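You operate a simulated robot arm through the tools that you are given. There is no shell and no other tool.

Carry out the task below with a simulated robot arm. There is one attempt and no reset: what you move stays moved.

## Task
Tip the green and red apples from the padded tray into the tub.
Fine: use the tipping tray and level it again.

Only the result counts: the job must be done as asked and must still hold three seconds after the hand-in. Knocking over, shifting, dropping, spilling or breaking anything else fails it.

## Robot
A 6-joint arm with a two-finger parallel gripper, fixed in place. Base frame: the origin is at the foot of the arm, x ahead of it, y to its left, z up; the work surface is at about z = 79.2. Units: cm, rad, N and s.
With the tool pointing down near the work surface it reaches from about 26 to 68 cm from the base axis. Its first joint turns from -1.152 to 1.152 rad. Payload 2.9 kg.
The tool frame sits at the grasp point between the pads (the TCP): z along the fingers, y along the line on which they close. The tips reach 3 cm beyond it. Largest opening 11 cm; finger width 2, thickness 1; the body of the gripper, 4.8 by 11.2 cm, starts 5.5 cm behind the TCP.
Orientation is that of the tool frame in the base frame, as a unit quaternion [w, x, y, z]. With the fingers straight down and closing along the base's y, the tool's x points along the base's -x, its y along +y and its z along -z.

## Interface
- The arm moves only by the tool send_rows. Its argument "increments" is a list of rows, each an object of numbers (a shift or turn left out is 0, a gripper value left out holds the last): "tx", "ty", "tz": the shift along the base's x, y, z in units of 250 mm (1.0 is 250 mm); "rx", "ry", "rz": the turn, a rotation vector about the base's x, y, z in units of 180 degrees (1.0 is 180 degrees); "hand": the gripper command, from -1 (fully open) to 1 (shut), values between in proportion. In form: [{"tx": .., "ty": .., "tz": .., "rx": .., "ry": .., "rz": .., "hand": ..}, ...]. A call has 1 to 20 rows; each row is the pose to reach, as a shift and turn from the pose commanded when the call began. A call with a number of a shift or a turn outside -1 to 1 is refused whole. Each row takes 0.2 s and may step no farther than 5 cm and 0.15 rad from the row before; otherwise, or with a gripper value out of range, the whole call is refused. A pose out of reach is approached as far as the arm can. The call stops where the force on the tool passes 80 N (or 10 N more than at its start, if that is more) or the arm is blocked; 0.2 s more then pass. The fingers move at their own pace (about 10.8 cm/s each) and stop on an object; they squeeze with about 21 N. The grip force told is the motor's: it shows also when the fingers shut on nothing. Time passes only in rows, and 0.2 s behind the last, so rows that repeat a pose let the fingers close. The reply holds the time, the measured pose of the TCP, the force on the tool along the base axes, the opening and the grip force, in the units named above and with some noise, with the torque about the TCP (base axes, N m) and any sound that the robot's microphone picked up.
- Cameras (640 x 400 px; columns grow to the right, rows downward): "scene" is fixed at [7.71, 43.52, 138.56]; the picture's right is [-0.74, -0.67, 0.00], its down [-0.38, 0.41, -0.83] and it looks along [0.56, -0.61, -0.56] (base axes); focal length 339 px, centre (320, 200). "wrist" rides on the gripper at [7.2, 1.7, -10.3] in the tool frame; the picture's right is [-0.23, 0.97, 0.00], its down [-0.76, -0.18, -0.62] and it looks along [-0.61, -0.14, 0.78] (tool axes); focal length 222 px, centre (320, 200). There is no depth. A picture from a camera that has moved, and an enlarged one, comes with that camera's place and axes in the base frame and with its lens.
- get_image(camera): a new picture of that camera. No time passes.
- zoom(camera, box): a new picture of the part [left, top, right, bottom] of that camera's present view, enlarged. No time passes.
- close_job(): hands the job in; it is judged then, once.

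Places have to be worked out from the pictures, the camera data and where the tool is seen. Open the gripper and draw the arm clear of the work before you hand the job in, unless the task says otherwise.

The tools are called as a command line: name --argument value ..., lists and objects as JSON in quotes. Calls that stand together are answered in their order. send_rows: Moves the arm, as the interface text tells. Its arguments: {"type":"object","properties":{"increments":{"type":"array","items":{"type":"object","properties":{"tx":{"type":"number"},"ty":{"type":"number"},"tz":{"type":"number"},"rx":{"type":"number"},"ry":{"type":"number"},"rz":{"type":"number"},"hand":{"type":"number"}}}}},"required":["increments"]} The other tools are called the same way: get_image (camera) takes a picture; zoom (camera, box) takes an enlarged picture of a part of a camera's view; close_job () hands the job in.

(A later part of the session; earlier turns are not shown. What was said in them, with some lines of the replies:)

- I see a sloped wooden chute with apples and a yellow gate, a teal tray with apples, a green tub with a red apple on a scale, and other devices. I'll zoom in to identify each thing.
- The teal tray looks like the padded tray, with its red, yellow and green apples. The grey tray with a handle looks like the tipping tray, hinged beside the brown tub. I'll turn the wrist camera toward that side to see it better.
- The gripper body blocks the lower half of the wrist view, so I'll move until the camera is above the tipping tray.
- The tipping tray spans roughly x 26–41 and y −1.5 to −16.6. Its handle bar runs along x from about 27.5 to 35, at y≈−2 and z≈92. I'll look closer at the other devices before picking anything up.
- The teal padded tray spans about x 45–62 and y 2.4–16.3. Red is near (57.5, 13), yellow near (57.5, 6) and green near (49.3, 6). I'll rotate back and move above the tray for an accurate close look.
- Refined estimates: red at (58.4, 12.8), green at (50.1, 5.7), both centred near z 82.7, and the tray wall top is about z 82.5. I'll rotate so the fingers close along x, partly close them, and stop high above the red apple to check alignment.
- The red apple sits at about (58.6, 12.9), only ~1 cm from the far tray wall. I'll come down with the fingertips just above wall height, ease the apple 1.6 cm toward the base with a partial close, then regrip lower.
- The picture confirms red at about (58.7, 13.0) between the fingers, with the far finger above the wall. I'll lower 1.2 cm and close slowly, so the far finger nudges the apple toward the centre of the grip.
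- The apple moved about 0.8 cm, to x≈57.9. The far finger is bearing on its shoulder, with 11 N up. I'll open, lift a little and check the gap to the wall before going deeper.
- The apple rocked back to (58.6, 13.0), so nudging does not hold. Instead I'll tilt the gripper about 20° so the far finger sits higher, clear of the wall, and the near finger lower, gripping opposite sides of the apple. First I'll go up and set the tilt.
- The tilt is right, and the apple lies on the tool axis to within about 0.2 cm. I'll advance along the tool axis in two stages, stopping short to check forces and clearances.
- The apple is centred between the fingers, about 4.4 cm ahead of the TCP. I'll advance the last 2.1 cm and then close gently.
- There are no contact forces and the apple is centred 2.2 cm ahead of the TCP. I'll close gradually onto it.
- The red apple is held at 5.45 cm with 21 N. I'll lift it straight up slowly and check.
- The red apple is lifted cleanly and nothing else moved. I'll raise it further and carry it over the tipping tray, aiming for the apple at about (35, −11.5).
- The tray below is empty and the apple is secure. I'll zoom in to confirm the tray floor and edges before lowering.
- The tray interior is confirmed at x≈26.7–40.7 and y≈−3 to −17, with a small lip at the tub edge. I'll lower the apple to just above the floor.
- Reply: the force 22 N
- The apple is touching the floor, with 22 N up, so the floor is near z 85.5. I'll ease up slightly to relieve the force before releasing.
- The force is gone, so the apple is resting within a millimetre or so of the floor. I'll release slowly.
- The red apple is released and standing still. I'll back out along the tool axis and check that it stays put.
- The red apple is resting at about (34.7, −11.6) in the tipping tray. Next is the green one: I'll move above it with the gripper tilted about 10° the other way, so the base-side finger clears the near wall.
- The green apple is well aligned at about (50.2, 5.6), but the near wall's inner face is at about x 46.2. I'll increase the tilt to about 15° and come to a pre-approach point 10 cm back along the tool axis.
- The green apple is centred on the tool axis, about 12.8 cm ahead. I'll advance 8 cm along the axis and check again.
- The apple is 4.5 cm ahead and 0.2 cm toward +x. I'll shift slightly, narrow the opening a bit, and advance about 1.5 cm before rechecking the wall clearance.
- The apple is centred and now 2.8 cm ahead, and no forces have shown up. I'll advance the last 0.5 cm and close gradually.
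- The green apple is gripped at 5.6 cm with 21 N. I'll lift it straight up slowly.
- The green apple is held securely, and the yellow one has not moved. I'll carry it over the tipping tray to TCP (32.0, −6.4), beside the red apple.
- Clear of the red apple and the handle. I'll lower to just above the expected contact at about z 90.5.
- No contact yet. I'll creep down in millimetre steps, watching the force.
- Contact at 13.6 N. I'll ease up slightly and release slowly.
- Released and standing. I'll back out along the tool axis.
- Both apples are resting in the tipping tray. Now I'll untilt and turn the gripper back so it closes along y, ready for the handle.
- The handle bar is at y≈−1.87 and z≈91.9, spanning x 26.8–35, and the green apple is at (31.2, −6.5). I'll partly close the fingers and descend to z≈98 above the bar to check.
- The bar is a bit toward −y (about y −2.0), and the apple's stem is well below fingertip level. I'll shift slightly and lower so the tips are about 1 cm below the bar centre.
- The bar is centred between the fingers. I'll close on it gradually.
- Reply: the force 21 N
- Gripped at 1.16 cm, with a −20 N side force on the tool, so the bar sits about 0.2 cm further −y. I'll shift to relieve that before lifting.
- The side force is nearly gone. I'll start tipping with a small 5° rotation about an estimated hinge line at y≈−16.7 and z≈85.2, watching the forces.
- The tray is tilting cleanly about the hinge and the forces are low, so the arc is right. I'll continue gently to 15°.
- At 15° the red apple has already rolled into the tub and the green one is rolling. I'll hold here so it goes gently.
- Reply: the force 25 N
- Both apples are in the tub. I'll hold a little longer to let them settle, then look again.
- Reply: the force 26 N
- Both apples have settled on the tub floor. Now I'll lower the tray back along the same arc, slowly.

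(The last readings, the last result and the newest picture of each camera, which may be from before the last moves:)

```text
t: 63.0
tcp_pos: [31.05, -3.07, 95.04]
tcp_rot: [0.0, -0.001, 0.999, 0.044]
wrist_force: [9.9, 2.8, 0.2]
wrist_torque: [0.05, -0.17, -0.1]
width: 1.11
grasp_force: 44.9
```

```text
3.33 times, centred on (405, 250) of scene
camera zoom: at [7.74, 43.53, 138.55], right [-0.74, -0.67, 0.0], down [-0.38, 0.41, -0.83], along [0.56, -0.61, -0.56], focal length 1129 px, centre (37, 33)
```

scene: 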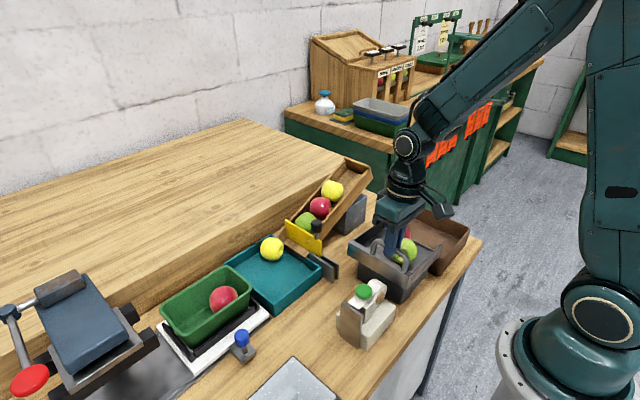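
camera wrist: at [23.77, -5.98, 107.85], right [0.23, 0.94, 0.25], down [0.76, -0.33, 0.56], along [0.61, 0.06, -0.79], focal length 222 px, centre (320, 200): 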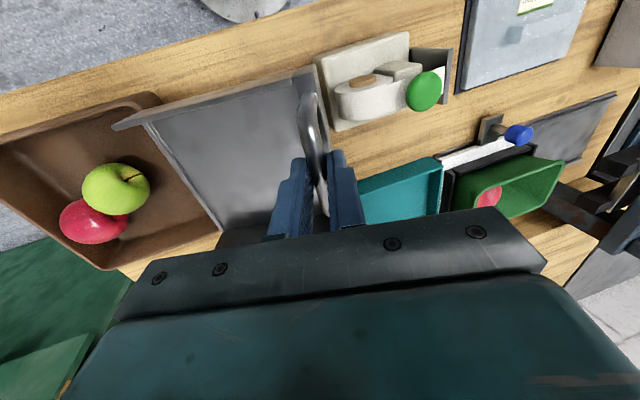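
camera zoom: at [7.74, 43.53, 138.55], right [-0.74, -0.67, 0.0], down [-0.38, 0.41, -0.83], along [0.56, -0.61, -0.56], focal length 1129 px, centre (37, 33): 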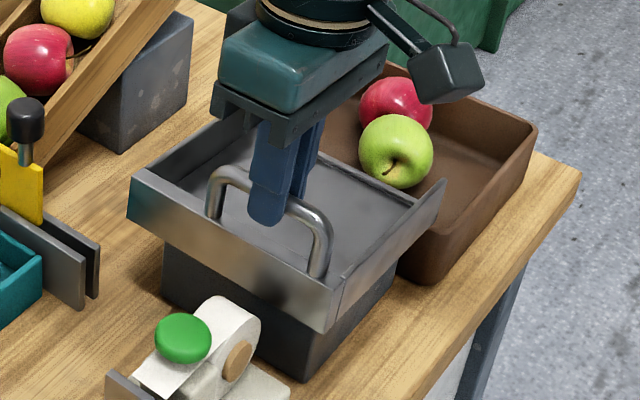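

The tray is back to about 5° with low forces. I'll lower the last part to level.

send_rows --increments '[{"ty": 0.004, "tz": -0.0061, "rx": -0.0034}, {"ty": 0.0084, "tz": -0.0122, "rx": -0.0068}, {"ty": 0.0125, "tz": -0.0182, "rx": -0.0104}, {"ty": 0.0167, "tz": -0.0242, "rx": -0.0139}, {"ty": 0.0205, "tz": -0.0305, "rx": -0.0174}, {"ty": 0.0244, "tz": -0.0367, "rx": -0.0208}, {"ty": 0.0284, "tz": -0.043, "rx": -0.0243}, {"ty": 0.0324, "tz": -0.0492, "rx": -0.0278}, {"ty": 0.0324, "tz": -0.0492, "rx": -0.0278}]'

zoom --camera "scene" --box '[330, 190, 480, 310]'

```text
t: 65.0
tcp_pos: [31.06, -2.15, 93.86]
tcp_rot: [0.0, -0.001, 1.0, 0.001]
wrist_force: [3.6, 15.8, 9.6]
wrist_torque: [0.31, -0.92, -0.09]
width: 1.16
grasp_force: 44.9
```

```text
3.33 times, centred on (405, 250) of scene
camera zoom: at [7.71, 43.56, 138.54], right [-0.74, -0.67, 0.0], down [-0.38, 0.41, -0.83], along [0.56, -0.61, -0.56], focal length 1129 px, centre (37, 33)
```

zoom: 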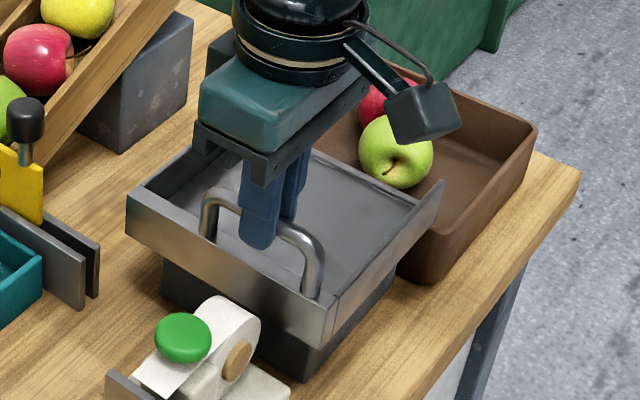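

Force shows +9.6 N up and +15.8 N in y, so the tray is probably seated. I'll compare with the starting view using the same zoom box.

zoom --camera "scene" --box '[320, 190, 490, 300]'

zoom --camera "wrist" --box '[90, 20, 370, 200]'

```text
3.64 times, centred on (405, 245) of scene
camera zoom: at [7.71, 43.56, 138.54], right [-0.74, -0.67, 0.0], down [-0.38, 0.41, -0.83], along [0.56, -0.61, -0.56], focal length 1232 px, centre (11, 36)
```

zoom: 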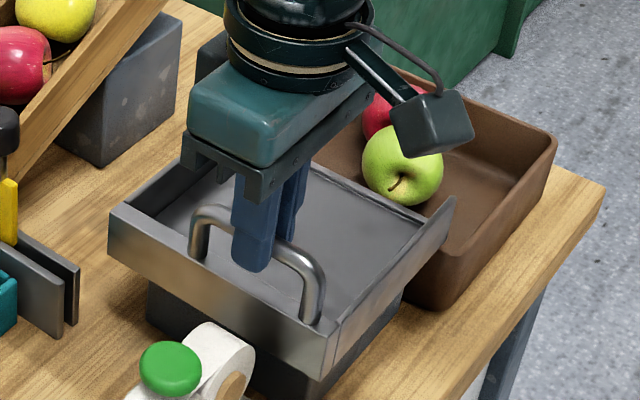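

```text
2.22 times, centred on (230, 110) of wrist
camera zoom: at [23.77, -0.43, 104.17], right [0.23, 0.97, 0.0], down [0.76, -0.18, 0.62], along [0.61, -0.14, -0.78], focal length 494 px, centre (520, 400)
```

zoom: 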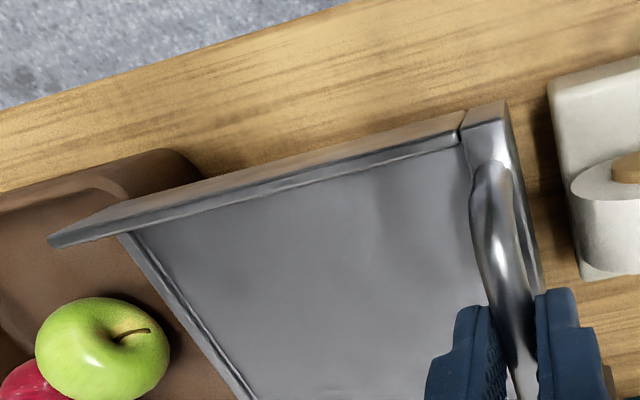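

The tray lines up exactly with its starting view, so it is level. I'll relieve the side force, open the fingers gently and rise straight up.

send_rows --increments '[{"ty": 0.004, "tz": 0.001}, {"ty": 0.006, "tz": 0.001}, {"ty": 0.006, "tz": 0.001, "hand": 0.75}, {"ty": 0.006, "tz": 0.001, "hand": 0.65}, {"ty": 0.006, "tz": 0.001, "hand": 0.55}, {"ty": 0.006, "tz": 0.001, "hand": 0.45}, {"ty": 0.006, "tz": 0.001, "hand": 0.4}, {"ty": 0.006, "tz": 0.001, "hand": 0.4}]'

zoom --camera "scene" --box '[320, 190, 490, 300]'

zoom --camera "wrist" --box '[200, 60, 440, 220]'

```text
t: 66.8
tcp_pos: [31.14, -2.25, 93.9]
tcp_rot: [0.0, 0.0, 1.0, 0.001]
wrist_force: [0.4, -0.6, -0.2]
wrist_torque: [-0.02, -0.03, 0.02]
width: 3.29
grasp_force: 0.1
```

```text
3.64 times, centred on (405, 245) of scene
camera zoom: at [7.71, 43.52, 138.56], right [-0.74, -0.67, 0.0], down [-0.38, 0.41, -0.83], along [0.56, -0.61, -0.56], focal length 1232 px, centre (11, 36)
```

zoom: 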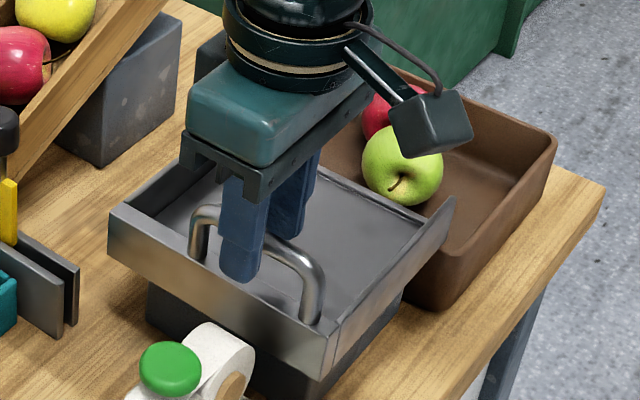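

```text
2.50 times, centred on (320, 140) of wrist
camera zoom: at [23.76, -0.33, 104.25], right [0.23, 0.97, 0.0], down [0.76, -0.18, 0.62], along [0.61, -0.14, -0.78], focal length 555 px, centre (320, 350)
```

zoom: 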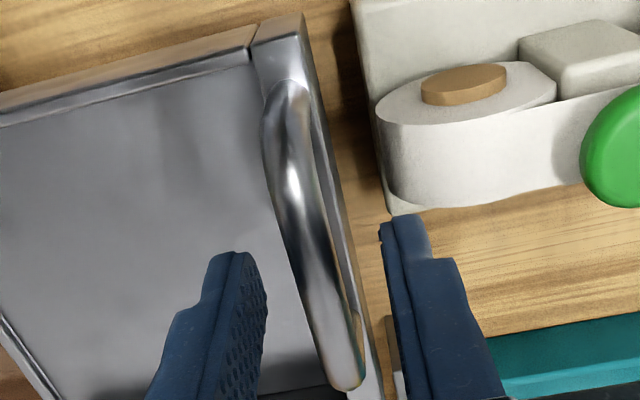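

Released with no residual force, and the tray is level. I'll rise straight up, open fully and draw back toward the starting pose.

send_rows --increments '[{"tz": 0.04}, {"tz": 0.12}, {"tz": 0.25}, {"tz": 0.4}, {"tz": 0.55, "hand": -0.5}, {"tz": 0.7, "hand": -1}, {"tz": 0.73, "tx": 0.1, "ty": 0.12}, {"tz": 0.73, "tx": 0.2, "ty": 0.25}, {"tz": 0.73, "tx": 0.3, "ty": 0.37}, {"tz": 0.73, "tx": 0.36, "ty": 0.45}, {"tz": 0.73, "tx": 0.36, "ty": 0.45}]'

get_image --camera "scene"

zoom --camera "scene" --box '[320, 190, 490, 300]'

zoom --camera "scene" --box '[140, 160, 380, 360]'

```text
t: 69.2
tcp_pos: [39.79, 9.14, 111.89]
tcp_rot: [0.0, 0.0, 1.0, 0.0]
wrist_force: [-0.4, 0.2, 0.5]
wrist_torque: [0.0, 0.04, 0.01]
width: 10.98
grasp_force: 0.1
```

```text
taken
```

scene: 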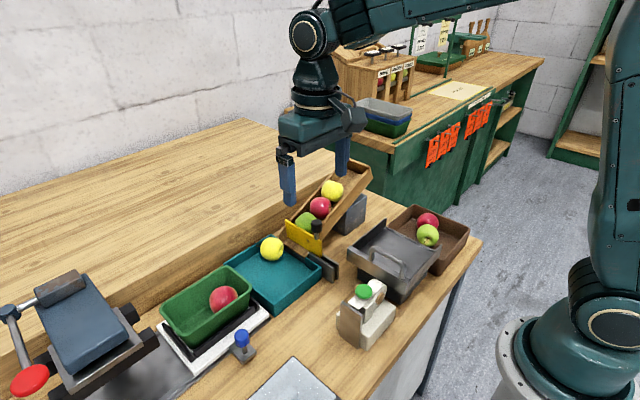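

```text
3.64 times, centred on (405, 245) of scene
camera zoom: at [7.71, 43.52, 138.56], right [-0.74, -0.67, 0.0], down [-0.38, 0.41, -0.83], along [0.56, -0.61, -0.56], focal length 1232 px, centre (11, 36)
```

zoom: 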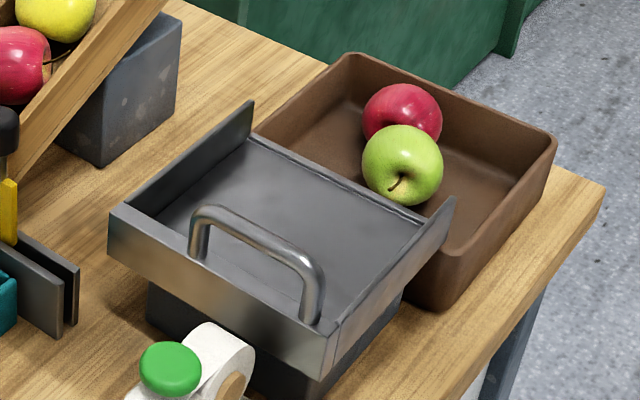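

```text
2.00 times, centred on (260, 260) of scene
camera zoom: at [7.71, 43.52, 138.56], right [-0.74, -0.67, 0.0], down [-0.38, 0.41, -0.83], along [0.56, -0.61, -0.56], focal length 677 px, centre (440, 80)
```

zoom: 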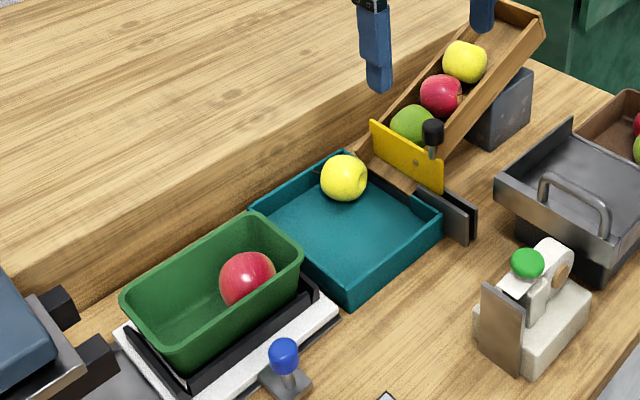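

The green and red apples are at rest in the brown tub and the tipping tray is level and empty. The yellow apple and everything else look unmoved, and the gripper is open and clear, so I'm handing in the job.

close_job

```text
The job is handed in.
```

The green and red apples from the padded tray are in the brown tub, and the job is handed in. I placed them in the grey tipping tray one at a time and tipped it about 15°. Both rolled out, and I lowered it back to level.

- **Tub:** I took "the tub" to mean the brown one, because the tipping tray empties into it. The green tub with its own red apple was left alone.
- **Padded tray:** My first attempt on the red apple nudged it about 1 cm and it rocked back. I then regripped it with the gripper tilted. The yellow apple stayed where it was.
- **Final check:** The last pictures showed the tipping tray level and empty, both apples at rest in the tub and nothing else moved. The gripper was open and clear of the work.
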